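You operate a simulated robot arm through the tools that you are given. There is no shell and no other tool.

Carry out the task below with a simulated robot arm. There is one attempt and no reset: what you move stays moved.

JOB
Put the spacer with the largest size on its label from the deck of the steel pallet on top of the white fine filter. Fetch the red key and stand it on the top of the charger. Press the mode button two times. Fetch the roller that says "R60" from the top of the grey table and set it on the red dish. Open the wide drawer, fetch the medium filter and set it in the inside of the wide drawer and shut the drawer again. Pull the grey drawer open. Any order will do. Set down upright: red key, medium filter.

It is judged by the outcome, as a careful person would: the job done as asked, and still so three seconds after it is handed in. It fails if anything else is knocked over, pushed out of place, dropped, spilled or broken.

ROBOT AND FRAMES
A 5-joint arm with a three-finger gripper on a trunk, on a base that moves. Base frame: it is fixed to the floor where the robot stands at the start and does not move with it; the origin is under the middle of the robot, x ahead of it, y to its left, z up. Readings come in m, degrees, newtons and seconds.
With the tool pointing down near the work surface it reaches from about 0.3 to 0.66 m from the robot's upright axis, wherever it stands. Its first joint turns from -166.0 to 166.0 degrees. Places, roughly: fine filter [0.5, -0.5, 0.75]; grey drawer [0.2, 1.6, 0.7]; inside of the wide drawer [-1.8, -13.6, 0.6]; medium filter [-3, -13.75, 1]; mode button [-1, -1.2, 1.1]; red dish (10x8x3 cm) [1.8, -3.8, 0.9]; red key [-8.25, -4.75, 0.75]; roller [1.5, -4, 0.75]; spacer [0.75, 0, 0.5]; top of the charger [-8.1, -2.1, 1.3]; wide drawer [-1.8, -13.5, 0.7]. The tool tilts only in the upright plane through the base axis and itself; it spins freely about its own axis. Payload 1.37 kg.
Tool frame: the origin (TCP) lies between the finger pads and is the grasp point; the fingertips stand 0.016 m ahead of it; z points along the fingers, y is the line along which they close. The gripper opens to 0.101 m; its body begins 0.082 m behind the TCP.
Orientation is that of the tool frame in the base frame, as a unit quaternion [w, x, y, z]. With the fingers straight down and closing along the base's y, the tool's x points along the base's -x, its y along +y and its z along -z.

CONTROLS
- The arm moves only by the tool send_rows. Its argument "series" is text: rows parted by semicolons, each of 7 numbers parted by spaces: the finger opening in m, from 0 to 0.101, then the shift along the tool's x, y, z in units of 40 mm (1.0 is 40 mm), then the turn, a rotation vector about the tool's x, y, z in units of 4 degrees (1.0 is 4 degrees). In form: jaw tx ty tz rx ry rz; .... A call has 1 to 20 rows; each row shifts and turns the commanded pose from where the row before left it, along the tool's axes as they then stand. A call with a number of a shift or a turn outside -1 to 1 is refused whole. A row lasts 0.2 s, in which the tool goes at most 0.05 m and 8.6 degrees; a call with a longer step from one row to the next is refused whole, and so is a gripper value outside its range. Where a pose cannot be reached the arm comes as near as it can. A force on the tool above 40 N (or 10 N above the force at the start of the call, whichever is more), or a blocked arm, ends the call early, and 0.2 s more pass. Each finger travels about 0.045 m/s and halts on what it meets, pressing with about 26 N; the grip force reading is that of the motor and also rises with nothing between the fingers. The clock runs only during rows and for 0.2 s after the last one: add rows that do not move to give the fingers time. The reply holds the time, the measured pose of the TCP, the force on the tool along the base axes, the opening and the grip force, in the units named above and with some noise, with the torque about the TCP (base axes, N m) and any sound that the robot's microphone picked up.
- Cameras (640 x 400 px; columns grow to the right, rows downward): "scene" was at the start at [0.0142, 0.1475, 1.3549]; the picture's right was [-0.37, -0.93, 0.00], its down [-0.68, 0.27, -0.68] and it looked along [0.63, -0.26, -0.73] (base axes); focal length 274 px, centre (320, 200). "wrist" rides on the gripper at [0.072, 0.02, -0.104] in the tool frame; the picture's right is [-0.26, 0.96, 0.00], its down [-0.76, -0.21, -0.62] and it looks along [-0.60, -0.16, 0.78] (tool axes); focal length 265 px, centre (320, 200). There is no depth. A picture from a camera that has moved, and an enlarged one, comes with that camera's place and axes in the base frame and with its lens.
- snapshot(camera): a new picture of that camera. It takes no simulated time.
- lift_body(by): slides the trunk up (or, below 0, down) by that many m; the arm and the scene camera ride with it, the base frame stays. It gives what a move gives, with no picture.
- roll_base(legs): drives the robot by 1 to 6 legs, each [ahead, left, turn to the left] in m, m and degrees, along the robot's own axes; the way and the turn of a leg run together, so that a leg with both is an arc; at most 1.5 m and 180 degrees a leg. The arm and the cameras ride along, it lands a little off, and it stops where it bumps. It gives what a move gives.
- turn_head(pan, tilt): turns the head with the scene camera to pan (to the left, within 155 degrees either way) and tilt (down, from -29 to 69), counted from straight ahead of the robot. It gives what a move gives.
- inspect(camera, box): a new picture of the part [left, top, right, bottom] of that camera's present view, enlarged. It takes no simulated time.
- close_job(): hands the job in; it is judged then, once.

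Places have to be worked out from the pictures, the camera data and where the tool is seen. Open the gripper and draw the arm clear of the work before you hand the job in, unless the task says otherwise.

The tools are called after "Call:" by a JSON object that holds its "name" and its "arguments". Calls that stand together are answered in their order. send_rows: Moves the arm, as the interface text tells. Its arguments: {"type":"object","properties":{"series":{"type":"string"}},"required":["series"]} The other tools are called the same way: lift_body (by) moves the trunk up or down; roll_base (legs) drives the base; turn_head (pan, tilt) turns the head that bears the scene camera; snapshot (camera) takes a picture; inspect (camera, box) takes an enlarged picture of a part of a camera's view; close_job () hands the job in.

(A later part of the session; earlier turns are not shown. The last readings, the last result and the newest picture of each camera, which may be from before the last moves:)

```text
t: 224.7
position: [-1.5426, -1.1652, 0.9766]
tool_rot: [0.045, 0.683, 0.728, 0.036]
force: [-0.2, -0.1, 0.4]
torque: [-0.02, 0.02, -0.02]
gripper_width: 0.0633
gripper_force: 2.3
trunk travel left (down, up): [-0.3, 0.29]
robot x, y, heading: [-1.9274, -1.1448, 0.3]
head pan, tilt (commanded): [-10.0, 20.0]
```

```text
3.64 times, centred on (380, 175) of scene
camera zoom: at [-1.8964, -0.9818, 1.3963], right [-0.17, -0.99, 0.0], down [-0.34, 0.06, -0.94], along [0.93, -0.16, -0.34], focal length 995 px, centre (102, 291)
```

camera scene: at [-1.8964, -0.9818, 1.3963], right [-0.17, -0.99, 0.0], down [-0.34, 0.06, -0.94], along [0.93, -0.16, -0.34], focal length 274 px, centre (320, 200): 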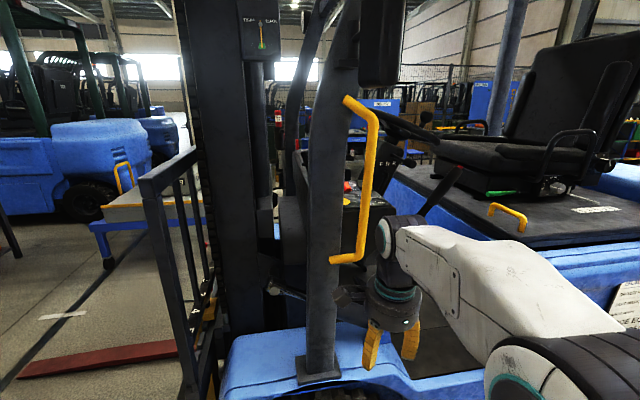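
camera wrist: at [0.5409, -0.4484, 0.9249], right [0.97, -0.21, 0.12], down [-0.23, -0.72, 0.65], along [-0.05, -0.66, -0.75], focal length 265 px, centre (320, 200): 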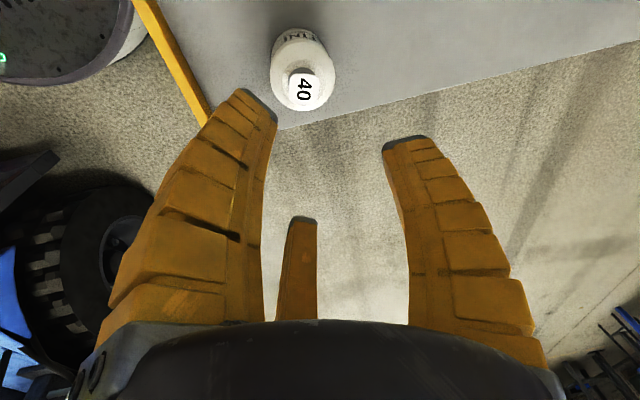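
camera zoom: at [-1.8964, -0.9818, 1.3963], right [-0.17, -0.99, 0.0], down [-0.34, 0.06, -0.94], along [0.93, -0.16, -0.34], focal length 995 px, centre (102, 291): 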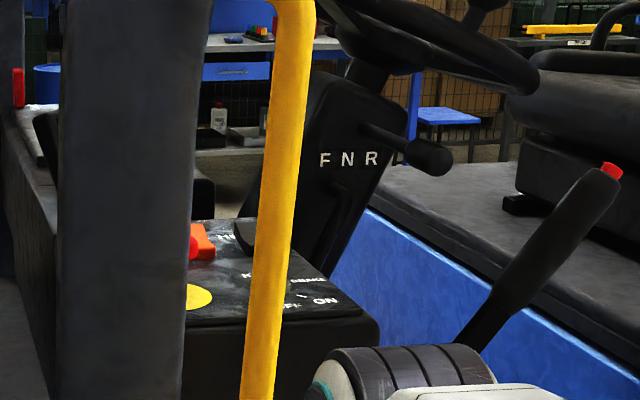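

The console is partly hidden by the pillar and grab handle. I raise the trunk and shift to see its top.

Call:
{"name": "lift_body", "arguments": {"by": 0.28}}

Call:
{"name": "roll_base", "arguments": {"legs": [[0, -0.3, 0]]}}

Call:
{"name": "turn_head", "arguments": {"pan": 10, "tilt": 30}}

Call:
{"name": "snapshot", "arguments": {"camera": "scene"}}

```text
t: 227.5
position: [-1.5432, -1.1644, 1.2577]
tool_rot: [0.046, 0.683, 0.728, 0.037]
force: [-0.8, 0.1, 1.2]
torque: [0.0, 0.0, -0.05]
gripper_width: 0.0633
gripper_force: 2.6
trunk travel left (down, up): [-0.58, 0.01]
robot x, y, heading: [-1.9269, -1.1416, 0.0]
head pan, tilt (commanded): [-10.0, 20.0]
```

```text
t: 229.6
position: [-1.5411, -1.4681, 1.2585]
tool_rot: [0.044, 0.683, 0.729, 0.037]
force: [-0.5, -0.2, -0.5]
torque: [0.02, -0.04, -0.02]
gripper_width: 0.0636
gripper_force: 2.6
trunk travel left (down, up): [-0.58, 0.01]
robot x, y, heading: [-1.926, -1.4461, 0.4]
head pan, tilt (commanded): [-10.0, 20.0]
```

```text
t: 230.4
position: [-1.5411, -1.4665, 1.2575]
tool_rot: [0.044, 0.683, 0.728, 0.035]
force: [0.3, 0.2, -1.0]
torque: [-0.02, 0.04, 0.02]
gripper_width: 0.0636
gripper_force: 2.0
trunk travel left (down, up): [-0.58, 0.01]
robot x, y, heading: [-1.9265, -1.4447, -0.0]
head pan, tilt (commanded): [10.0, 30.0]
```

```text
taken
camera scene: at [-1.8985, -1.2525, 1.6603], right [0.18, -0.98, 0.0], down [-0.49, -0.09, -0.87], along [0.85, 0.15, -0.5], focal length 274 px, centre (320, 200)
```

scene: 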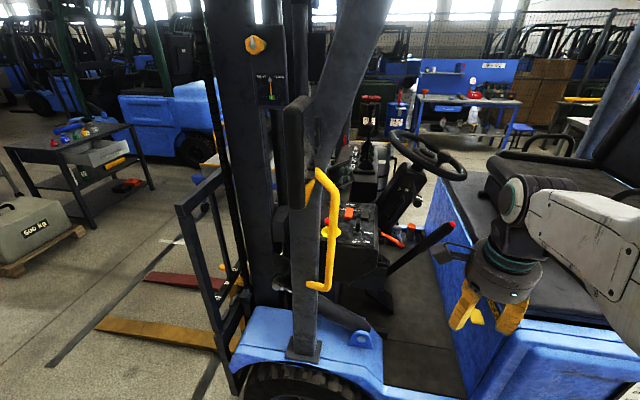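

Call:
{"name": "inspect", "arguments": {"camera": "scene", "box": [320, 190, 420, 260]}}

```text
5.71 times, centred on (370, 225) of scene
camera zoom: at [-1.8985, -1.2525, 1.6603], right [0.18, -0.98, 0.0], down [-0.49, -0.09, -0.87], along [0.85, 0.15, -0.5], focal length 1564 px, centre (34, 57)
```

zoom: 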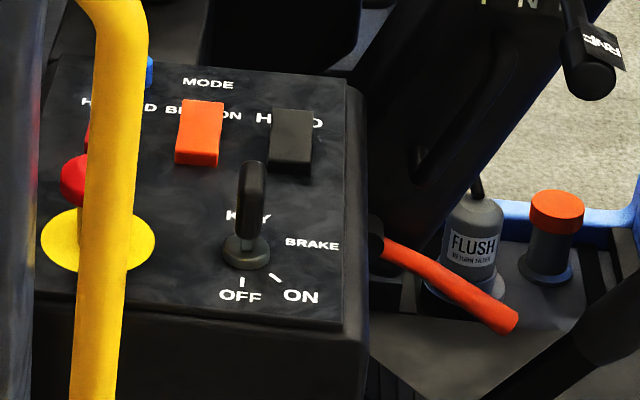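

The console shows "MODE" next to a blue button hidden behind the yellow handle. I shift further to see it unobstructed.

Call:
{"name": "roll_base", "arguments": {"legs": [[0, -0.3, 0]]}}

Call:
{"name": "turn_head", "arguments": {"pan": 20, "tilt": 30}}

Call:
{"name": "snapshot", "arguments": {"camera": "scene"}}

Call:
{"name": "inspect", "arguments": {"camera": "scene", "box": [300, 160, 440, 260]}}

```text
t: 232.5
position: [-1.5396, -1.7675, 1.2571]
tool_rot: [0.044, 0.682, 0.729, 0.036]
force: [0.4, 0.1, 0.5]
torque: [0.02, 0.03, 0.0]
gripper_width: 0.0636
gripper_force: 2.4
trunk travel left (down, up): [-0.58, 0.01]
robot x, y, heading: [-1.9259, -1.7467, 0.2]
head pan, tilt (commanded): [10.0, 30.0]
```

```text
t: 233.2
position: [-1.5393, -1.7678, 1.257]
tool_rot: [0.044, 0.682, 0.729, 0.036]
force: [-0.1, 0.4, 0.6]
torque: [-0.01, -0.01, -0.01]
gripper_width: 0.0633
gripper_force: 2.8
trunk travel left (down, up): [-0.58, 0.01]
robot x, y, heading: [-1.9229, -1.7424, 0.3]
head pan, tilt (commanded): [20.0, 30.0]
```

```text
taken
camera scene: at [-1.9017, -1.5375, 1.6602], right [0.35, -0.94, 0.0], down [-0.47, -0.17, -0.87], along [0.81, 0.3, -0.5], focal length 274 px, centre (320, 200)
```

scene: 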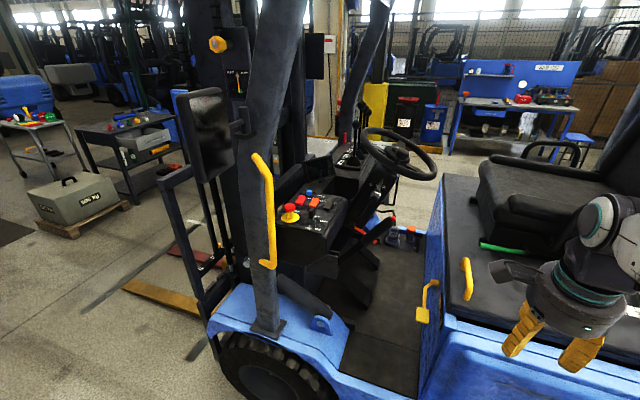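

```text
4.00 times, centred on (370, 210) of scene
camera zoom: at [-1.9017, -1.5375, 1.6602], right [0.35, -0.94, 0.0], down [-0.47, -0.17, -0.87], along [0.81, 0.3, -0.5], focal length 1095 px, centre (120, 160)
```

zoom: 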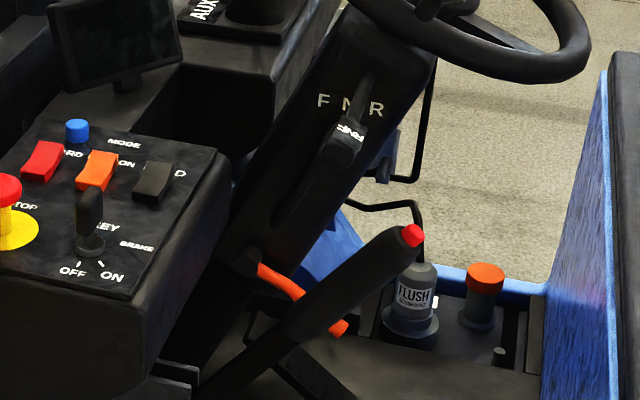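

The blue button beside the "MODE" label triangulates to about [-1.007,-1.162,1.134]; its top ≈1.145. I'll close the fingers, spin the tool so the wrist camera will look over it, and raise the arm before moving closer through the driver's entry side.

Call:
{"name": "send_rows", "arguments": {"series": "0.0 0 0 -0.2 0 0 1;0.0 0 0 -0.2 0 0 1;0.0 0 0 -0.2 0 0 1;0.0 0 0 -0.2 0 0 1;0.0 0 0 -0.2 0 0 1;0.0 0 0 -0.2 0 0 1;0.0 0 0 -0.2 0 0 1;0.0 0 0 -0.2 0 0 1;0.0 0 0 -0.2 0 0 1;0.0 0 0 -0.2 0 0 1;0.0 0 0 0 0 0 1;0.0 0 0 0 0 0 1;0.0 0 0 0 0 0 1;0.0 0 0 0 0 0 1;0.0 0 0 0 0 0 1;0.0 0 0 0 0 0 1;0.0 0 0 0 0 0 1;0.0 0 0 0 0 0 1"}}

Call:
{"name": "roll_base", "arguments": {"legs": [[0.2, 0.19, 0]]}}

Call:
{"name": "snapshot", "arguments": {"camera": "scene"}}

Call:
{"name": "snapshot", "arguments": {"camera": "wrist"}}

```text
t: 237.0
position: [-1.5493, -1.7664, 1.3358]
tool_rot: [0.014, 0.98, 0.188, 0.055]
force: [-0.2, 0.2, 0.7]
torque: [-0.01, 0.0, 0.02]
gripper_width: 0.0
gripper_force: 25.8
trunk travel left (down, up): [-0.58, 0.01]
robot x, y, heading: [-1.9248, -1.7452, 0.1]
head pan, tilt (commanded): [20.0, 30.0]
```

```text
t: 238.9
position: [-1.3483, -1.5754, 1.3364]
tool_rot: [0.015, 0.98, 0.189, 0.055]
force: [0.5, 1.2, 0.4]
torque: [-0.02, 0.02, 0.0]
gripper_width: 0.0002
gripper_force: 26.3
trunk travel left (down, up): [-0.58, 0.01]
robot x, y, heading: [-1.7259, -1.5543, 0.2]
head pan, tilt (commanded): [20.0, 30.0]
```

```text
taken
camera scene: at [-1.7017, -1.3466, 1.6601], right [0.35, -0.94, 0.0], down [-0.47, -0.17, -0.87], along [0.81, 0.3, -0.5], focal length 274 px, centre (320, 200)
```

scene: 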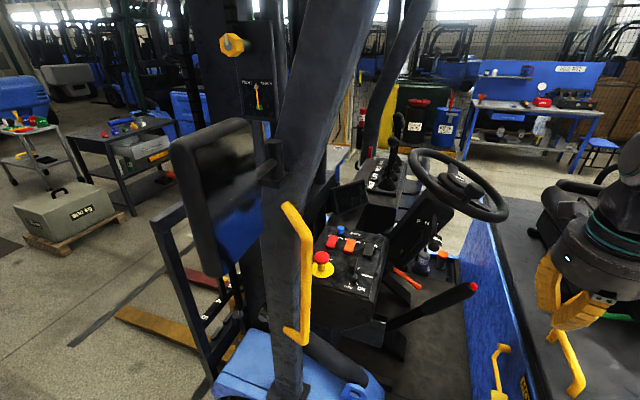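

```text
taken
camera wrist: at [-1.2866, -1.5669, 1.4483], right [0.11, -0.99, 0.02], down [-0.84, -0.08, 0.53], along [-0.52, -0.08, -0.85], focal length 265 px, centre (320, 200)
```

wrist: 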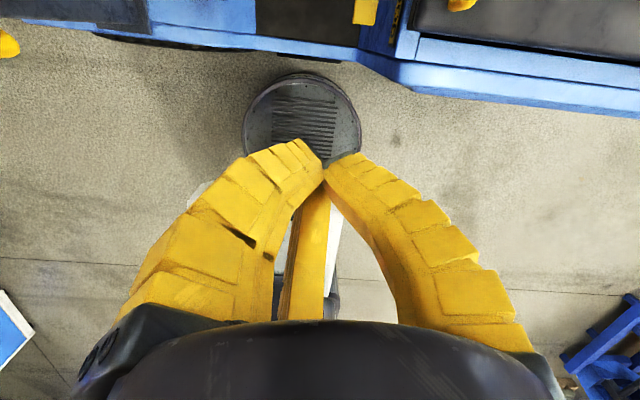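

Base can come only ~4 cm closer to the forklift side. Plan: base at [-1.685,-1.56], rotate the arm rigidly to azimuth ~32° (clear of the grab rail), tilt 30° outward, and reach the button at radius ~0.785.

Call:
{"name": "roll_base", "arguments": {"legs": [[0.04, -0.005, 0]]}}

Call:
{"name": "send_rows", "arguments": {"series": "0.0 0.256 -0.607 -0.004 0.102 0.05 -0.992;0.0 0.256 -0.607 -0.004 0.102 0.05 -0.992;0.0 0.256 -0.607 -0.004 0.102 0.05 -0.992;0.0 0.256 -0.607 -0.004 0.102 0.05 -0.992;0.0 0.256 -0.607 -0.004 0.102 0.05 -0.992;0.0 0.256 -0.607 -0.004 0.102 0.05 -0.992;0.0 0.256 -0.607 -0.004 0.102 0.05 -0.992;0.0 0.256 -0.607 -0.004 0.102 0.05 -0.992;0.0 0.19 -0.455 -0.003 0.076 0.038 -0.744;0.0 0 0 0 -0.42 0.906 0;0.0 0 0 0 -0.42 0.906 0;0.0 0 0 0 -0.42 0.906 0;0.0 0 0 0 -0.42 0.906 0;0.0 0 0 0 -0.42 0.906 0;0.0 0 0 0 -0.42 0.906 0"}}

Call:
{"name": "snapshot", "arguments": {"camera": "wrist"}}

Call:
{"name": "snapshot", "arguments": {"camera": "scene"}}

```text
t: 239.8
position: [-1.3086, -1.5809, 1.336]
tool_rot: [0.014, 0.98, 0.188, 0.055]
force: [1.0, -0.9, 0.2]
torque: [0.04, 0.06, -0.03]
gripper_width: 0.0003
gripper_force: 26.7
trunk travel left (down, up): [-0.58, 0.01]
robot x, y, heading: [-1.6866, -1.5582, -0.0]
head pan, tilt (commanded): [20.0, 30.0]
```

```text
t: 243.0
position: [-1.3521, -1.3827, 1.3374]
tool_rot: [-0.019, 0.848, 0.459, 0.264]
force: [-0.4, -0.6, -0.2]
torque: [-0.03, -0.01, 0.02]
gripper_width: 0.0
gripper_force: 26.3
out of reach, approached as far as the arm can: row 10, 11, 12, 13
trunk travel left (down, up): [-0.58, 0.01]
robot x, y, heading: [-1.6843, -1.564, 0.2]
head pan, tilt (commanded): [20.0, 30.0]
```

```text
taken
camera wrist: at [-1.3493, -1.3691, 1.4643], right [0.65, -0.76, 0.08], down [-0.76, -0.63, 0.14], along [-0.06, -0.15, -0.99], focal length 265 px, centre (320, 200)
```

wrist: 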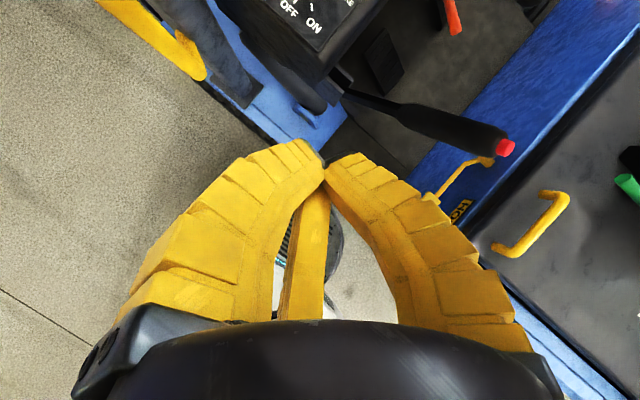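

```text
taken
camera scene: at [-1.6635, -1.3524, 1.6603], right [0.35, -0.94, 0.0], down [-0.47, -0.17, -0.87], along [0.81, 0.3, -0.5], focal length 274 px, centre (320, 200)
```

scene: 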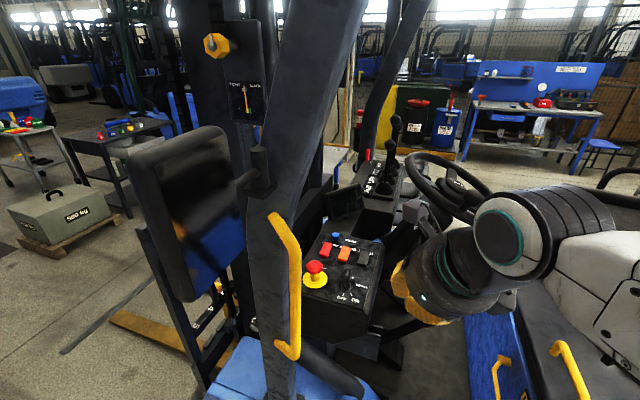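

Arm is now inside the entry with 31° tilt. Zoom on the console for a refined button position.

Call:
{"name": "inspect", "arguments": {"camera": "scene", "box": [290, 200, 420, 300]}}

```text
4.00 times, centred on (355, 250) of scene
camera zoom: at [-1.6635, -1.3524, 1.6603], right [0.35, -0.94, 0.0], down [-0.47, -0.17, -0.87], along [0.81, 0.3, -0.5], focal length 1095 px, centre (180, 0)
```

zoom: 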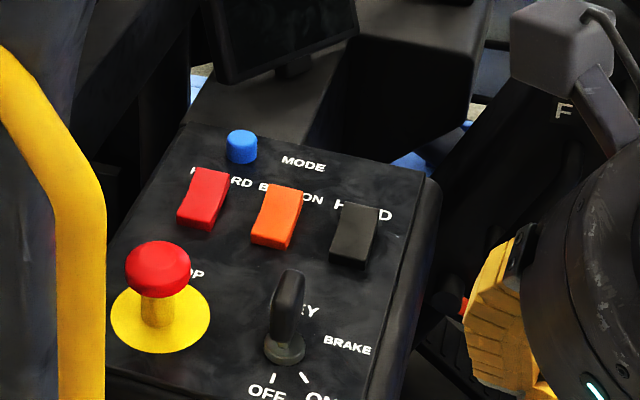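

Refined button top: [-1.007,-1.163,1.142]. I move the closed fingertips toward a point 4 cm above it, in two stages.

Call:
{"name": "send_rows", "arguments": {"series": "0.0 0.568 0.256 0.754 0 0 0;0.0 0.568 0.256 0.754 0 0 0;0.0 0.568 0.256 0.754 0 0 0;0.0 0.568 0.256 0.754 0 0 0;0.0 0.568 0.256 0.754 0 0 0;0.0 0.568 0.256 0.754 0 0 0"}}

Call:
{"name": "snapshot", "arguments": {"camera": "wrist"}}

Call:
{"name": "snapshot", "arguments": {"camera": "scene"}}

```text
t: 244.4
position: [-1.1646, -1.2619, 1.256]
tool_rot: [-0.021, 0.848, 0.46, 0.262]
force: [0.5, -0.3, 0.2]
torque: [0.0, 0.04, 0.04]
gripper_width: 0.0001
gripper_force: 25.9
trunk travel left (down, up): [-0.58, 0.01]
robot x, y, heading: [-1.69, -1.5589, 0.4]
head pan, tilt (commanded): [20.0, 30.0]
```

```text
taken
camera wrist: at [-1.1618, -1.2478, 1.3833], right [0.65, -0.76, 0.08], down [-0.76, -0.63, 0.14], along [-0.06, -0.15, -0.99], focal length 265 px, centre (320, 200)
```

wrist: 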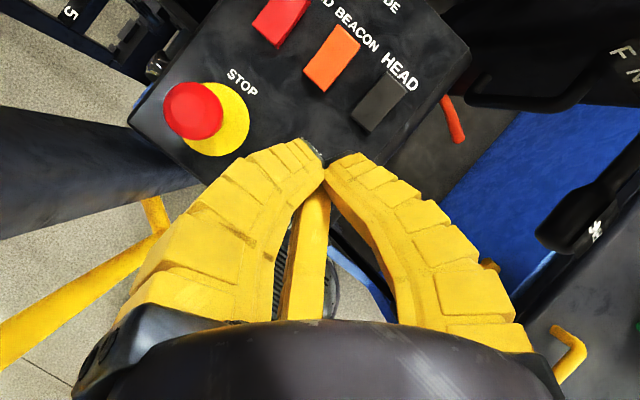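

```text
taken
camera scene: at [-1.6617, -1.3512, 1.6601], right [0.35, -0.94, 0.0], down [-0.47, -0.17, -0.87], along [0.81, 0.3, -0.5], focal length 274 px, centre (320, 200)
```

scene: 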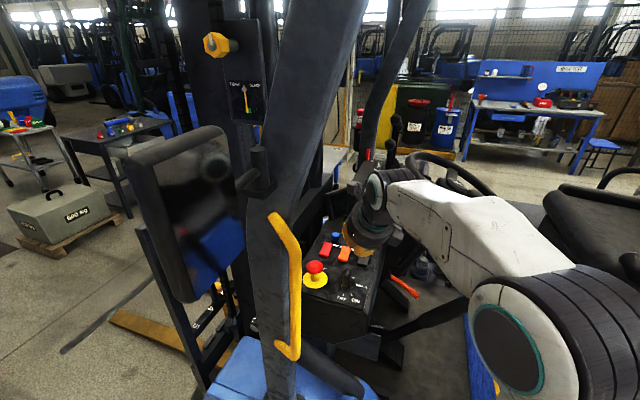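

On track and clear of everything. Continue the remaining way to above the blue button.

Call:
{"name": "send_rows", "arguments": {"series": "0.0 0.568 0.256 0.754 0 0 0;0.0 0.568 0.256 0.754 0 0 0;0.0 0.568 0.256 0.754 0 0 0;0.0 0.45 0.2 0.6 0 0 0"}}

Call:
{"name": "snapshot", "arguments": {"camera": "wrist"}}

Call:
{"name": "inspect", "arguments": {"camera": "scene", "box": [290, 180, 420, 280]}}

```text
t: 245.4
position: [-1.0556, -1.1939, 1.2023]
tool_rot: [-0.019, 0.848, 0.46, 0.262]
force: [-0.4, 0.5, 0.0]
torque: [-0.01, -0.03, -0.02]
gripper_width: 0.0001
gripper_force: 26.1
out of reach, approached as far as the arm can: row 4
trunk travel left (down, up): [-0.58, 0.01]
robot x, y, heading: [-1.6869, -1.5603, 0.2]
head pan, tilt (commanded): [20.0, 30.0]
```

```text
taken
camera wrist: at [-1.0518, -1.1794, 1.3297], right [0.65, -0.76, 0.08], down [-0.76, -0.63, 0.14], along [-0.06, -0.15, -0.99], focal length 265 px, centre (320, 200)
```

wrist: 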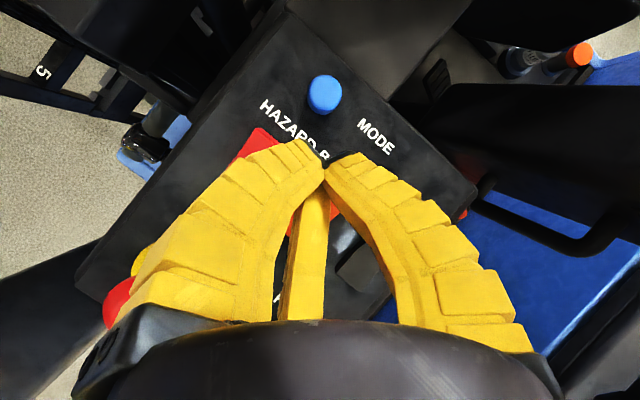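

```text
4.00 times, centred on (355, 230) of scene
camera zoom: at [-1.6638, -1.3526, 1.6604], right [0.35, -0.94, 0.0], down [-0.47, -0.17, -0.87], along [0.81, 0.3, -0.5], focal length 1095 px, centre (180, 80)
```

zoom: 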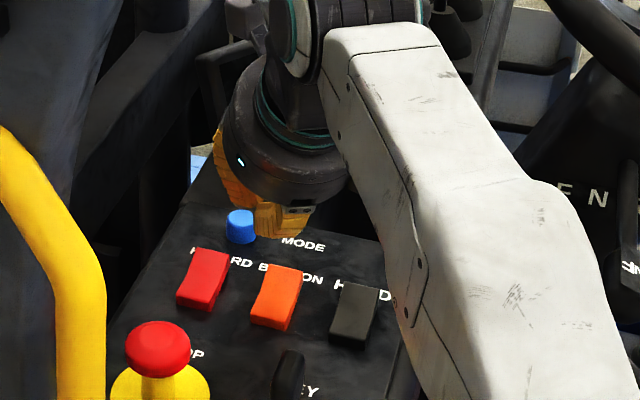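

At 31° tilt the reach ends ~6 cm short. I increase the tilt by 12° and continue to hover just above the button (now measured at [-1.005,-1.164,1.142]).

Call:
{"name": "send_rows", "arguments": {"series": "0.0 0 0 0 -0.412 0.911 0;0.0 0 0 0 -0.412 0.911 0;0.0 0 0 0 -0.412 0.911 0;0.0 0.2125 0.124 0.7175 0 0 0;0.0 0.2125 0.124 0.7175 0 0 0;0.0 0 0 0 0 0 0"}}

Call:
{"name": "snapshot", "arguments": {"camera": "wrist"}}

Call:
{"name": "inspect", "arguments": {"camera": "scene", "box": [290, 180, 420, 280]}}

```text
t: 246.8
position: [-1.0078, -1.1662, 1.1736]
tool_rot: [-0.024, 0.819, 0.444, 0.362]
force: [-0.7, -0.3, 0.4]
torque: [-0.03, -0.02, 0.02]
gripper_width: 0.0
gripper_force: 25.9
trunk travel left (down, up): [-0.58, 0.01]
robot x, y, heading: [-1.6854, -1.5619, 0.2]
head pan, tilt (commanded): [20.0, 30.0]
```

```text
taken
camera wrist: at [-1.0276, -1.1665, 1.3006], right [0.63, -0.77, 0.11], down [-0.77, -0.64, -0.07], along [0.12, -0.04, -0.99], focal length 265 px, centre (320, 200)
```

wrist: 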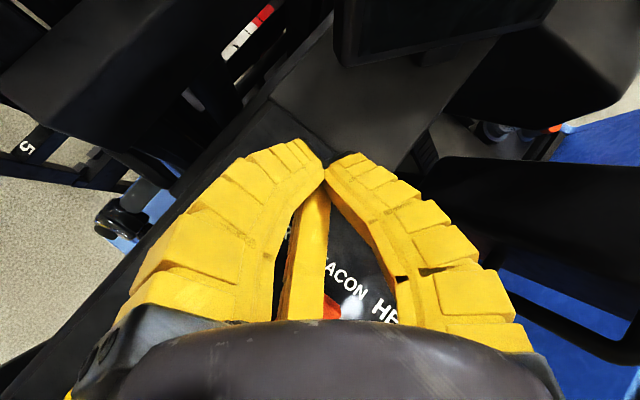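

```text
4.00 times, centred on (355, 230) of scene
camera zoom: at [-1.6635, -1.3523, 1.6603], right [0.35, -0.94, 0.0], down [-0.47, -0.17, -0.87], along [0.81, 0.3, -0.5], focal length 1095 px, centre (180, 80)
```

zoom: 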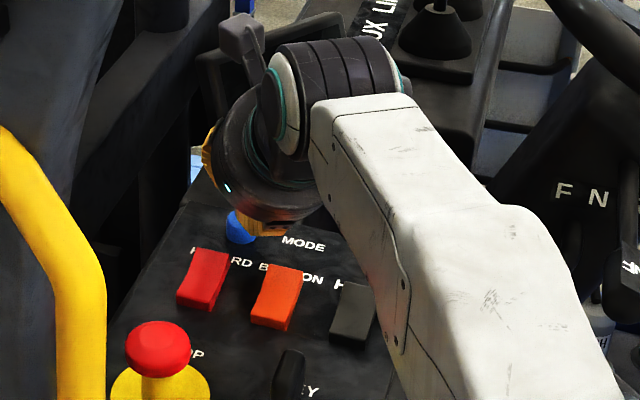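

The fingertips hover ~2.5 cm above the button. I nudge 6 mm outward to center the contact and press down in small steps, watching force and sound.

Call:
{"name": "send_rows", "arguments": {"series": "0.0 0.096 0.048 0.1 0 0 0;0.0 -0.077 -0.035 0.092 0 0 0;0.0 -0.077 -0.035 0.092 0 0 0;0.0 0 0 0 0 0 0"}}

Call:
{"name": "send_rows", "arguments": {"series": "0.0 -0.062 -0.028 0.074 0 0 0;0.0 0 0 0 0 0 0"}}

Call:
{"name": "send_rows", "arguments": {"series": "0.0 -0.062 -0.028 0.074 0 0 0;0.0 0 0 0 0 0 0"}}

```text
t: 247.8
position: [-1.0031, -1.1631, 1.1633]
tool_rot: [-0.024, 0.819, 0.444, 0.362]
force: [-0.4, 0.3, 0.2]
torque: [0.05, -0.03, 0.0]
gripper_width: 0.0
gripper_force: 26.1
trunk travel left (down, up): [-0.58, 0.01]
robot x, y, heading: [-1.6839, -1.5604, 0.6]
head pan, tilt (commanded): [20.0, 30.0]
```

```text
t: 248.4
position: [-1.0027, -1.1644, 1.1605]
tool_rot: [-0.024, 0.819, 0.444, 0.363]
force: [-0.7, -0.5, 1.8]
torque: [-0.03, -0.02, -0.02]
gripper_width: 0.0
gripper_force: 26.2
trunk travel left (down, up): [-0.58, 0.01]
robot x, y, heading: [-1.6893, -1.5583, 0.5]
head pan, tilt (commanded): [20.0, 30.0]
```

```text
t: 249.0
position: [-1.0023, -1.1636, 1.1564]
tool_rot: [-0.025, 0.82, 0.443, 0.362]
force: [0.8, -0.5, 3.4]
torque: [0.01, 0.03, -0.02]
gripper_width: 0.0
gripper_force: 26.0
trunk travel left (down, up): [-0.58, 0.01]
robot x, y, heading: [-1.6894, -1.562, 0.4]
head pan, tilt (commanded): [20.0, 30.0]
heard: click
```

A click was heard at z≈1.156 (3.4 N) — first press. Now release fully by raising 2 cm.

Call:
{"name": "send_rows", "arguments": {"series": "0.0 0.155 0.07 -0.185 0 0 0;0.0 0.155 0.07 -0.185 0 0 0;0.0 0 0 0 0 0 0;0.0 0 0 0 0 0 0"}}

Call:
{"name": "inspect", "arguments": {"camera": "scene", "box": [290, 180, 420, 280]}}

```text
t: 250.0
position: [-1.002, -1.1636, 1.1752]
tool_rot: [-0.024, 0.819, 0.444, 0.362]
force: [-0.5, 0.2, -0.2]
torque: [0.01, 0.01, -0.02]
gripper_width: 0.0
gripper_force: 25.6
trunk travel left (down, up): [-0.58, 0.01]
robot x, y, heading: [-1.6866, -1.5619, 0.5]
head pan, tilt (commanded): [20.0, 30.0]
```

```text
4.00 times, centred on (355, 230) of scene
camera zoom: at [-1.663, -1.3521, 1.6602], right [0.35, -0.94, 0.0], down [-0.47, -0.17, -0.87], along [0.81, 0.3, -0.5], focal length 1095 px, centre (180, 80)
```

zoom: 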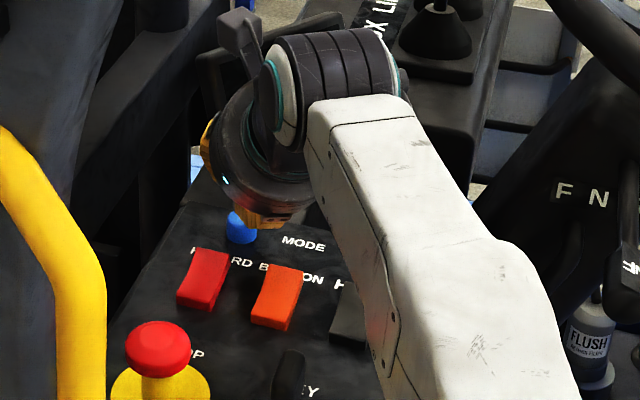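

Button is free again. Second press, same small steps.

Call:
{"name": "send_rows", "arguments": {"series": "0.0 -0.11 -0.05 0.132 0 0 0;0.0 -0.11 -0.05 0.132 0 0 0;0.0 0 0 0 0 0 0"}}

Call:
{"name": "send_rows", "arguments": {"series": "0.0 -0.062 -0.028 0.074 0 0 0;0.0 0 0 0 0 0 0"}}

```text
t: 250.8
position: [-1.0031, -1.1633, 1.1619]
tool_rot: [-0.025, 0.819, 0.444, 0.362]
force: [-0.8, -0.3, 1.2]
torque: [-0.03, 0.0, 0.0]
gripper_width: 0.0001
gripper_force: 25.7
trunk travel left (down, up): [-0.58, 0.01]
robot x, y, heading: [-1.691, -1.5614, 0.2]
head pan, tilt (commanded): [20.0, 30.0]
```

```text
t: 251.4
position: [-1.0026, -1.1639, 1.1578]
tool_rot: [-0.024, 0.819, 0.443, 0.363]
force: [-0.8, 0.1, 2.5]
torque: [0.0, 0.02, 0.0]
gripper_width: 0.0
gripper_force: 25.9
trunk travel left (down, up): [-0.58, 0.01]
robot x, y, heading: [-1.6887, -1.5583, 0.4]
head pan, tilt (commanded): [20.0, 30.0]
```

No click yet at 1.158; one more 2 mm step.

Call:
{"name": "send_rows", "arguments": {"series": "0.0 -0.035 -0.016 0.041 0 0 0;0.0 0 0 0 0 0 0"}}

```text
t: 252.0
position: [-1.0025, -1.163, 1.1561]
tool_rot: [-0.024, 0.82, 0.443, 0.363]
force: [0.1, -0.4, 2.7]
torque: [-0.03, 0.02, 0.0]
gripper_width: 0.0
gripper_force: 26.4
trunk travel left (down, up): [-0.58, 0.01]
robot x, y, heading: [-1.6886, -1.5629, 0.3]
head pan, tilt (commanded): [20.0, 30.0]
heard: click
```

Second click heard. Now I withdraw: up 4 cm, then back out along the same line.

Call:
{"name": "send_rows", "arguments": {"series": "0.0 0.309 0.14 -0.367 0 0 0;0.0 0.309 0.14 -0.367 0 0 0;0.0 -0.346 -0.16 -0.896 0 0 0;0.0 -0.346 -0.16 -0.896 0 0 0;0.0 -0.346 -0.16 -0.896 0 0 0;0.0 -0.346 -0.16 -0.896 0 0 0;0.0 -0.346 -0.16 -0.896 0 0 0;0.0 0 0 0 0.412 -0.911 0;0.0 0 0 0 0.412 -0.911 0;0.0 0 0 0 0.412 -0.911 0;0.0 -0.51 -0.23 -0.68 0 0 0;0.0 -0.51 -0.23 -0.68 0 0 0;0.0 -0.51 -0.23 -0.68 0 0 0;0.0 -0.51 -0.23 -0.68 0 0 0"}}

Call:
{"name": "snapshot", "arguments": {"camera": "scene"}}

```text
t: 255.0
position: [-1.2729, -1.3345, 1.3219]
tool_rot: [-0.019, 0.848, 0.46, 0.263]
force: [-0.1, 0.3, 0.3]
torque: [0.02, 0.05, -0.04]
gripper_width: 0.0
gripper_force: 26.0
out of reach, approached as far as the arm can: row 2
trunk travel left (down, up): [-0.58, 0.01]
robot x, y, heading: [-1.6882, -1.5624, 0.1]
head pan, tilt (commanded): [20.0, 30.0]
```

```text
taken
camera scene: at [-1.6642, -1.3528, 1.6603], right [0.35, -0.94, 0.0], down [-0.47, -0.17, -0.87], along [0.81, 0.3, -0.5], focal length 274 px, centre (320, 200)
```

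scene: 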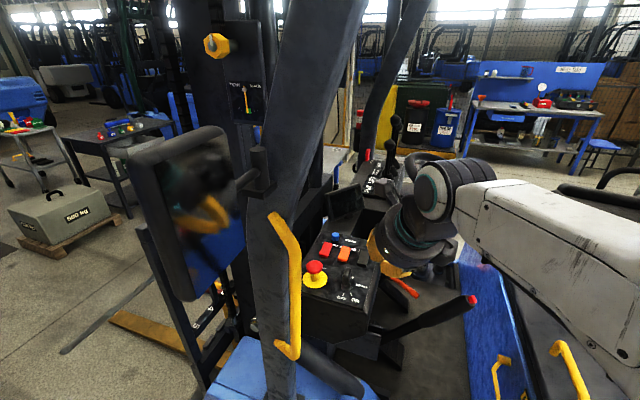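

Back out a little more, rotate the arm to straight ahead and bring the tool vertical.

Call:
{"name": "send_rows", "arguments": {"series": "0.0 -0.51 -0.23 -0.68 0 0 0;0.0 -0.51 -0.23 -0.68 0 0 0;0.0 -0.32 0.619 -0.022 -0.465 -0.21 0.86;0.0 -0.32 0.619 -0.022 -0.465 -0.21 0.86;0.0 -0.32 0.619 -0.022 -0.465 -0.21 0.86;0.0 -0.32 0.619 -0.022 -0.465 -0.21 0.86;0.0 -0.32 0.619 -0.022 -0.465 -0.21 0.86;0.0 -0.32 0.619 -0.022 -0.465 -0.21 0.86;0.0 -0.32 0.619 -0.022 -0.465 -0.21 0.86;0.0 0 0 0 0.412 -0.911 0;0.0 0 0 0 0.412 -0.911 0;0.0 0 0 0 0.412 -0.911 0;0.0 0 0 0 0.412 -0.911 0;0.0 0 0 0 0.412 -0.911 0;0.0 0 0 0 0.412 -0.911 0;0.0 0 0 0 0.412 -0.911 0"}}

Call:
{"name": "roll_base", "arguments": {"legs": [[-0.35, 0, 0]]}}

Call:
{"name": "turn_head", "arguments": {"pan": 0, "tilt": 15}}

Call:
{"name": "snapshot", "arguments": {"camera": "scene"}}

```text
t: 258.4
position: [-1.2713, -1.5441, 1.3479]
tool_rot: [0.004, 0.968, 0.248, 0.024]
force: [0.1, -0.2, -0.3]
torque: [0.0, 0.0, -0.01]
gripper_width: 0.0003
gripper_force: 26.3
out of reach, approached as far as the arm can: row 8, 9
trunk travel left (down, up): [-0.58, 0.01]
robot x, y, heading: [-1.6866, -1.5584, 0.3]
head pan, tilt (commanded): [20.0, 30.0]
```

```text
t: 260.7
position: [-1.6242, -1.546, 1.3471]
tool_rot: [0.005, 0.969, 0.247, 0.024]
force: [-0.2, 0.0, 1.2]
torque: [0.0, -0.02, 0.0]
gripper_width: 0.0
gripper_force: 25.9
trunk travel left (down, up): [-0.58, 0.01]
robot x, y, heading: [-2.0411, -1.5644, 0.3]
head pan, tilt (commanded): [20.0, 30.0]
```

```text
t: 261.5
position: [-1.6249, -1.5466, 1.3472]
tool_rot: [0.004, 0.969, 0.247, 0.024]
force: [0.1, 1.1, -0.4]
torque: [-0.02, 0.0, 0.01]
gripper_width: 0.0
gripper_force: 26.6
trunk travel left (down, up): [-0.58, 0.01]
robot x, y, heading: [-2.0403, -1.5646, 0.3]
head pan, tilt (commanded): [0.0, 15.0]
```

```text
taken
camera scene: at [-2.007, -1.3847, 1.6844], right [0.01, -1.0, 0.0], down [-0.26, 0.0, -0.97], along [0.97, 0.01, -0.26], focal length 274 px, centre (320, 200)
```

scene: 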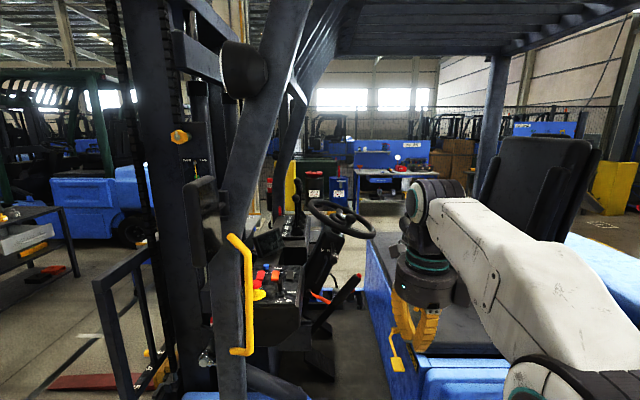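

Both presses done. Next is the roller on the grey table near [1.5,-4]; I lower the trunk and survey the route that way.

Call:
{"name": "lift_body", "arguments": {"by": -0.2}}

Call:
{"name": "turn_head", "arguments": {"pan": -75, "tilt": 15}}

Call:
{"name": "snapshot", "arguments": {"camera": "scene"}}

Call:
{"name": "turn_head", "arguments": {"pan": -135, "tilt": 15}}

Call:
{"name": "snapshot", "arguments": {"camera": "scene"}}

```text
t: 263.7
position: [-1.6241, -1.5457, 1.1475]
tool_rot: [0.004, 0.968, 0.248, 0.024]
force: [-0.7, -0.4, 0.6]
torque: [-0.01, -0.01, -0.01]
gripper_width: 0.0001
gripper_force: 26.0
trunk travel left (down, up): [-0.38, 0.21]
robot x, y, heading: [-2.0357, -1.5613, 0.5]
head pan, tilt (commanded): [0.0, 15.0]
```

```text
t: 265.2
position: [-1.6227, -1.5466, 1.1475]
tool_rot: [0.005, 0.969, 0.247, 0.024]
force: [-0.7, 0.2, 1.2]
torque: [0.02, 0.01, 0.03]
gripper_width: 0.0
gripper_force: 25.8
trunk travel left (down, up): [-0.38, 0.21]
robot x, y, heading: [-2.0405, -1.5595, 0.3]
head pan, tilt (commanded): [-75.0, 15.0]
```

```text
taken
camera scene: at [-2.0757, -1.4753, 1.4844], right [-0.96, -0.26, 0.0], down [-0.07, 0.25, -0.97], along [0.25, -0.93, -0.26], focal length 274 px, centre (320, 200)
```

scene: 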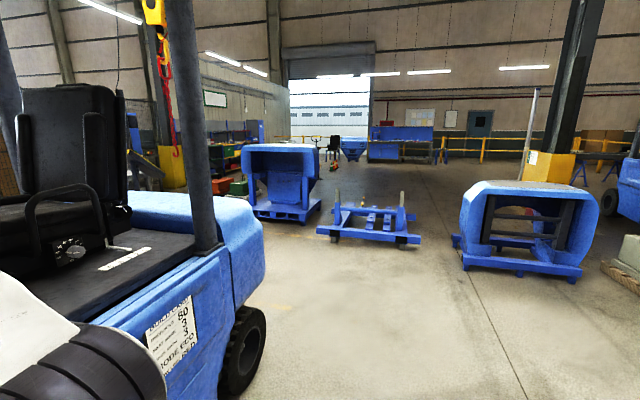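

```text
t: 266.5
position: [-1.6229, -1.5473, 1.1475]
tool_rot: [0.005, 0.969, 0.247, 0.024]
force: [0.8, -0.1, -0.5]
torque: [0.0, -0.02, 0.0]
gripper_width: 0.0
gripper_force: 26.5
trunk travel left (down, up): [-0.38, 0.21]
robot x, y, heading: [-2.0398, -1.5613, 0.2]
head pan, tilt (commanded): [-135.0, 15.0]
```

```text
taken
camera scene: at [-2.166, -1.4516, 1.4844], right [-0.71, 0.7, 0.0], down [0.18, 0.18, -0.97], along [-0.68, -0.69, -0.26], focal length 274 px, centre (320, 200)
```

scene: 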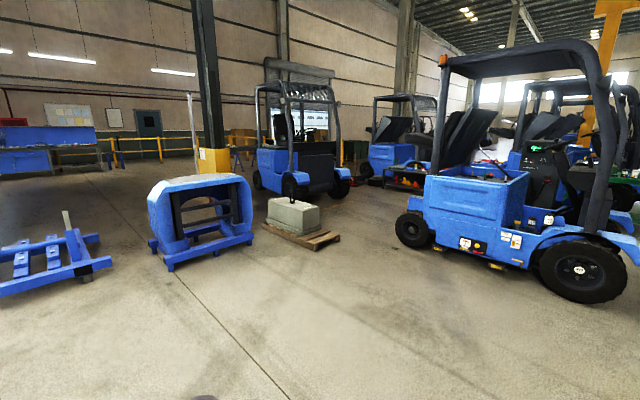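

Route: south along the forklift's left side to y≈-3.9, then east behind its rear, minding the stanchion at about [0.3,-3.6].

Call:
{"name": "roll_base", "arguments": {"legs": [[0, -1.5, 0], [0, -0.85, 0], [1.3, 0, 0]]}}

Call:
{"name": "turn_head", "arguments": {"pan": 0, "tilt": 15}}

Call:
{"name": "snapshot", "arguments": {"camera": "scene"}}

```text
t: 284.1
position: [-0.3239, -3.9037, 1.1473]
tool_rot: [0.005, 0.971, 0.24, 0.023]
force: [-0.6, -0.3, 0.5]
torque: [0.01, 0.01, -0.01]
gripper_width: 0.0
gripper_force: 26.0
trunk travel left (down, up): [-0.38, 0.21]
robot x, y, heading: [-0.7412, -3.9135, -0.9]
head pan, tilt (commanded): [-135.0, 15.0]
```

```text
t: 286.3
position: [-0.323, -3.9048, 1.1483]
tool_rot: [0.005, 0.97, 0.24, 0.024]
force: [0.5, 0.7, -0.1]
torque: [0.02, 0.01, -0.01]
gripper_width: 0.0
gripper_force: 26.4
trunk travel left (down, up): [-0.38, 0.21]
robot x, y, heading: [-0.7362, -3.912, -0.6]
head pan, tilt (commanded): [0.0, 15.0]
```

```text
taken
camera scene: at [-0.7042, -3.737, 1.4844], right [-0.01, -1.0, 0.0], down [-0.26, 0.0, -0.97], along [0.97, -0.01, -0.26], focal length 274 px, centre (320, 200)
```

scene: 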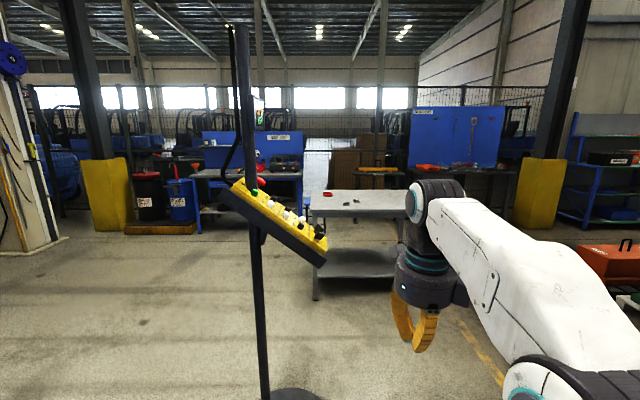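

The stanchion carries a button box; the grey table is behind it. Zooming at the table.

Call:
{"name": "inspect", "arguments": {"camera": "scene", "box": [300, 160, 420, 300]}}

Call:
{"name": "inspect", "arguments": {"camera": "scene", "box": [220, 160, 340, 280]}}

```text
2.86 times, centred on (360, 230) of scene
camera zoom: at [-0.7042, -3.737, 1.4844], right [-0.01, -1.0, 0.0], down [-0.26, 0.0, -0.97], along [0.97, -0.01, -0.26], focal length 782 px, centre (206, 114)
```

zoom: 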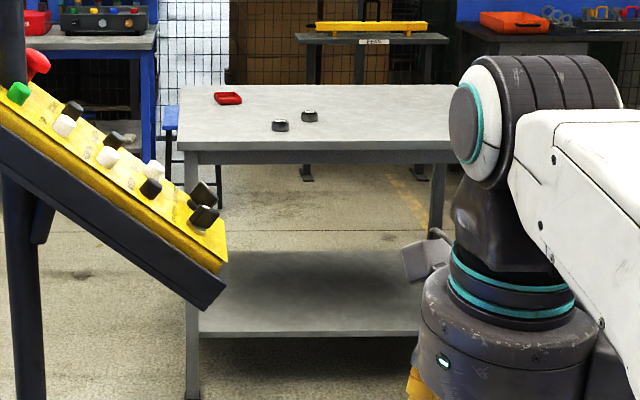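

```text
3.33 times, centred on (280, 220) of scene
camera zoom: at [-0.7042, -3.737, 1.4844], right [-0.01, -1.0, 0.0], down [-0.26, 0.0, -0.97], along [0.97, -0.01, -0.26], focal length 912 px, centre (453, 133)
```

zoom: 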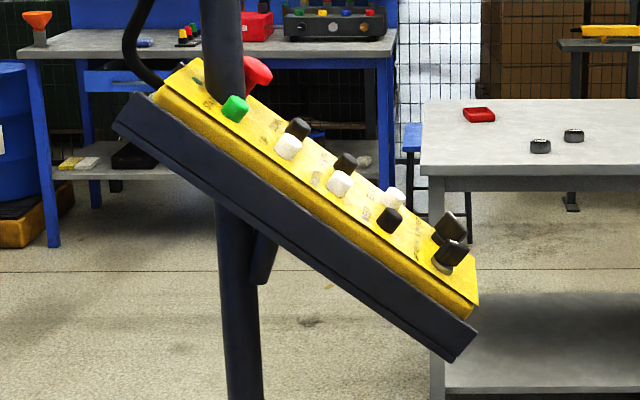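

Two rollers at about [1.46,-3.98] and [1.56,-4.07], red dish at [1.83,-3.84], table top z≈0.85, west edge x≈1.29. I approach along y≈-4.17, staying clear of the pendant box, to read the labels.

Call:
{"name": "roll_base", "arguments": {"legs": [[0, -0.27, 0.7], [1.2, 0, 0]]}}

Call:
{"name": "turn_head", "arguments": {"pan": 5, "tilt": 25}}

Call:
{"name": "snapshot", "arguments": {"camera": "scene"}}

```text
t: 293.9
position: [0.8683, -4.1751, 1.1464]
tool_rot: [0.005, 0.969, 0.244, 0.024]
force: [-0.4, 0.0, 0.1]
torque: [-0.01, -0.03, -0.01]
gripper_width: 0.0
gripper_force: 26.0
trunk travel left (down, up): [-0.38, 0.21]
robot x, y, heading: [0.457, -4.1869, -0.4]
head pan, tilt (commanded): [0.0, 15.0]
```

```text
t: 294.6
position: [0.8691, -4.1749, 1.1471]
tool_rot: [0.005, 0.969, 0.245, 0.024]
force: [0.4, -0.1, -0.1]
torque: [-0.02, 0.0, -0.03]
gripper_width: 0.0001
gripper_force: 26.0
trunk travel left (down, up): [-0.38, 0.21]
robot x, y, heading: [0.4512, -4.1856, -0.4]
head pan, tilt (commanded): [5.0, 25.0]
```

```text
taken
camera scene: at [0.4848, -4.0025, 1.4682], right [0.08, -1.0, 0.0], down [-0.42, -0.04, -0.91], along [0.9, 0.08, -0.42], focal length 274 px, centre (320, 200)
```

scene: 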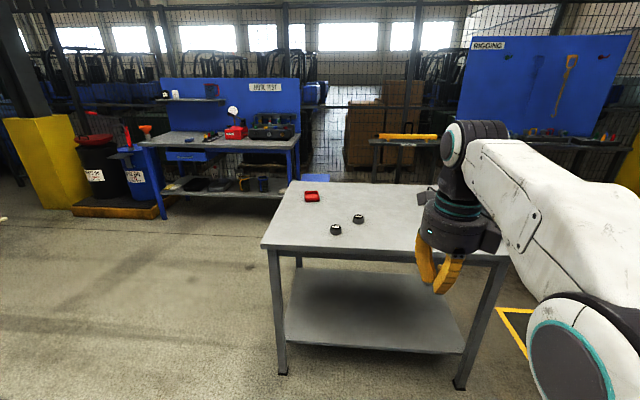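

Call:
{"name": "inspect", "arguments": {"camera": "scene", "box": [290, 180, 380, 250]}}

Call:
{"name": "inspect", "arguments": {"camera": "scene", "box": [370, 180, 520, 270]}}

```text
5.71 times, centred on (335, 215) of scene
camera zoom: at [0.4848, -4.0025, 1.4682], right [0.08, -1.0, 0.0], down [-0.42, -0.04, -0.91], along [0.9, 0.08, -0.42], focal length 1564 px, centre (234, 114)
```

zoom: 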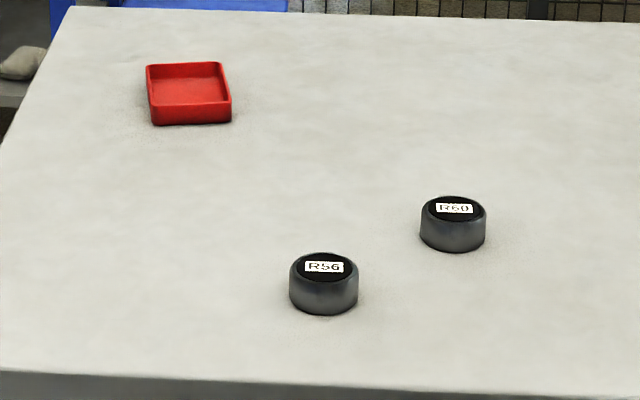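

```text
4.27 times, centred on (445, 225) of scene
camera zoom: at [0.4848, -4.0025, 1.4682], right [0.08, -1.0, 0.0], down [-0.42, -0.04, -0.91], along [0.9, 0.08, -0.42], focal length 1168 px, centre (-213, 93)
```

zoom: 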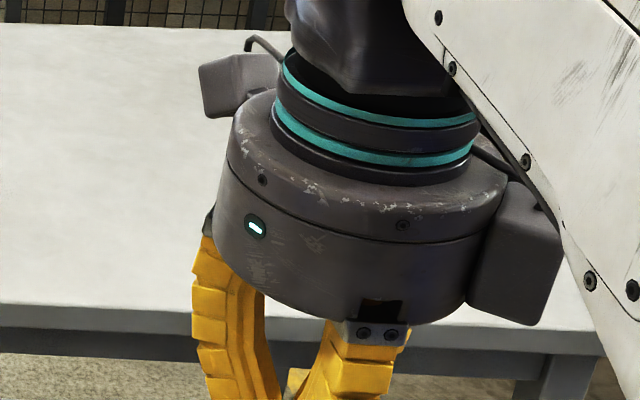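

R60 is the farther-right roller, at roughly [1.58,-4.08]; the dish is near [1.83,-3.85]. I move up to the table edge.

Call:
{"name": "roll_base", "arguments": {"legs": [[0.59, 0, 0.4], [0, 0.23, 0]]}}

Call:
{"name": "lift_body", "arguments": {"by": 0.19}}

Call:
{"name": "turn_head", "arguments": {"pan": 5, "tilt": 45}}

Call:
{"name": "snapshot", "arguments": {"camera": "scene"}}

Call:
{"name": "snapshot", "arguments": {"camera": "wrist"}}

```text
t: 299.3
position: [1.4553, -3.94, 1.148]
tool_rot: [0.007, 0.968, 0.248, 0.024]
force: [-0.5, 0.4, 0.9]
torque: [0.01, 0.01, 0.01]
gripper_width: 0.0
gripper_force: 26.3
trunk travel left (down, up): [-0.38, 0.21]
robot x, y, heading: [1.0431, -3.9596, 0.5]
head pan, tilt (commanded): [5.0, 25.0]
```

```text
t: 301.3
position: [1.4548, -3.9417, 1.3372]
tool_rot: [0.005, 0.968, 0.249, 0.023]
force: [0.3, -0.2, 1.2]
torque: [0.02, -0.01, 0.02]
gripper_width: 0.0
gripper_force: 25.6
trunk travel left (down, up): [-0.57, 0.02]
robot x, y, heading: [1.036, -3.9586, 0.3]
head pan, tilt (commanded): [5.0, 25.0]
```

```text
t: 302.2
position: [1.4544, -3.9407, 1.3371]
tool_rot: [0.005, 0.969, 0.248, 0.024]
force: [0.4, 0.2, 0.0]
torque: [-0.01, 0.0, -0.01]
gripper_width: 0.0
gripper_force: 26.3
trunk travel left (down, up): [-0.57, 0.02]
robot x, y, heading: [1.0353, -3.9595, 0.3]
head pan, tilt (commanded): [5.0, 45.0]
```

```text
taken
camera scene: at [1.059, -3.7737, 1.6277], right [0.09, -1.0, 0.0], down [-0.7, -0.07, -0.71], along [0.7, 0.07, -0.71], focal length 274 px, centre (320, 200)
```

scene: 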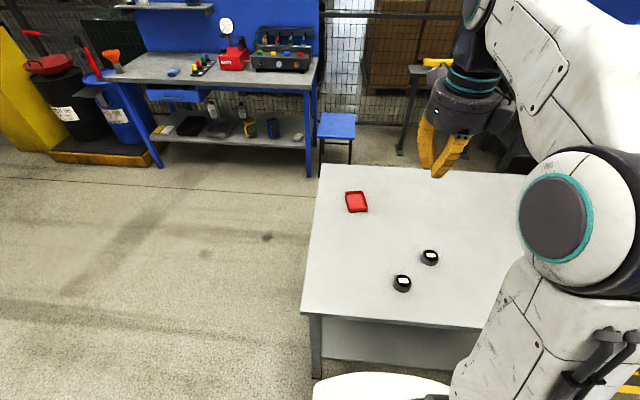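

```text
taken
camera wrist: at [1.5229, -3.9256, 1.4451], right [0.23, -0.97, 0.01], down [-0.79, -0.18, 0.58], along [-0.56, -0.14, -0.81], focal length 265 px, centre (320, 200)
```

wrist: 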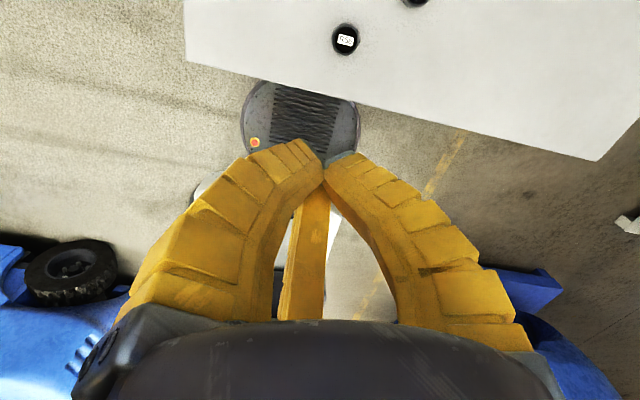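

Call:
{"name": "inspect", "arguments": {"camera": "scene", "box": [320, 180, 460, 300]}}

```text
3.33 times, centred on (390, 240) of scene
camera zoom: at [1.059, -3.7737, 1.6277], right [0.09, -1.0, 0.0], down [-0.7, -0.07, -0.71], along [0.7, 0.07, -0.71], focal length 912 px, centre (87, 67)
```

zoom: 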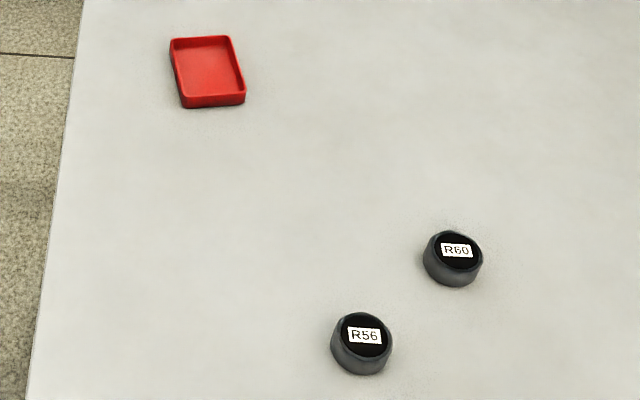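

R60 top center triangulates to [1.598,-4.089,0.867]; dish center ≈[1.84,-3.846], rim z≈0.86, long axis pointing away from me (az≈9°). I move 4 cm closer, rotate the arm toward R60, tilt 15° and open the jaw.

Call:
{"name": "roll_base", "arguments": {"legs": [[0.04, 0, 0]]}}

Call:
{"name": "send_rows", "arguments": {"series": "0.085 -0.345 0.6445 0 -0.044 -0.022 0.998;0.085 -0.345 0.6445 0 -0.044 -0.022 0.998;0.085 -0.345 0.6445 0 -0.044 -0.022 0.998;0.085 -0.345 0.6445 0 -0.044 -0.022 0.998;0.085 0 0 0 -0.442 0.899 0;0.085 0 0 0 -0.442 0.899 0;0.085 0 0 0 -0.442 0.899 0;0.085 0 0 0 0 0 0"}}

Call:
{"name": "snapshot", "arguments": {"camera": "wrist"}}

```text
t: 303.1
position: [1.4966, -3.9414, 1.337]
tool_rot: [0.005, 0.968, 0.249, 0.023]
force: [0.7, 0.7, -0.4]
torque: [0.0, 0.08, -0.01]
gripper_width: 0.0
gripper_force: 26.2
trunk travel left (down, up): [-0.57, 0.02]
robot x, y, heading: [1.079, -3.9549, 0.3]
head pan, tilt (commanded): [5.0, 45.0]
```

```text
t: 304.9
position: [1.486, -4.0557, 1.3377]
tool_rot: [0.048, 0.985, 0.11, 0.12]
force: [0.4, 0.1, -0.2]
torque: [0.03, 0.01, -0.03]
gripper_width: 0.0867
gripper_force: 1.0
trunk travel left (down, up): [-0.57, 0.02]
robot x, y, heading: [1.0791, -3.9554, 0.2]
head pan, tilt (commanded): [5.0, 45.0]
```

```text
taken
camera wrist: at [1.5318, -4.0531, 1.4563], right [-0.05, -1.0, 0.06], down [-0.91, 0.07, 0.4], along [-0.41, -0.03, -0.91], focal length 265 px, centre (320, 200)
```

wrist: 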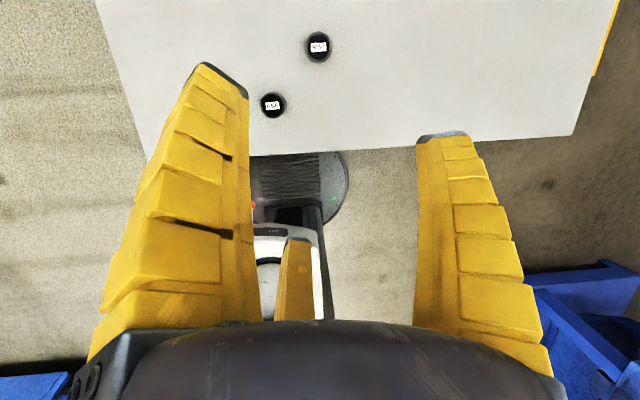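

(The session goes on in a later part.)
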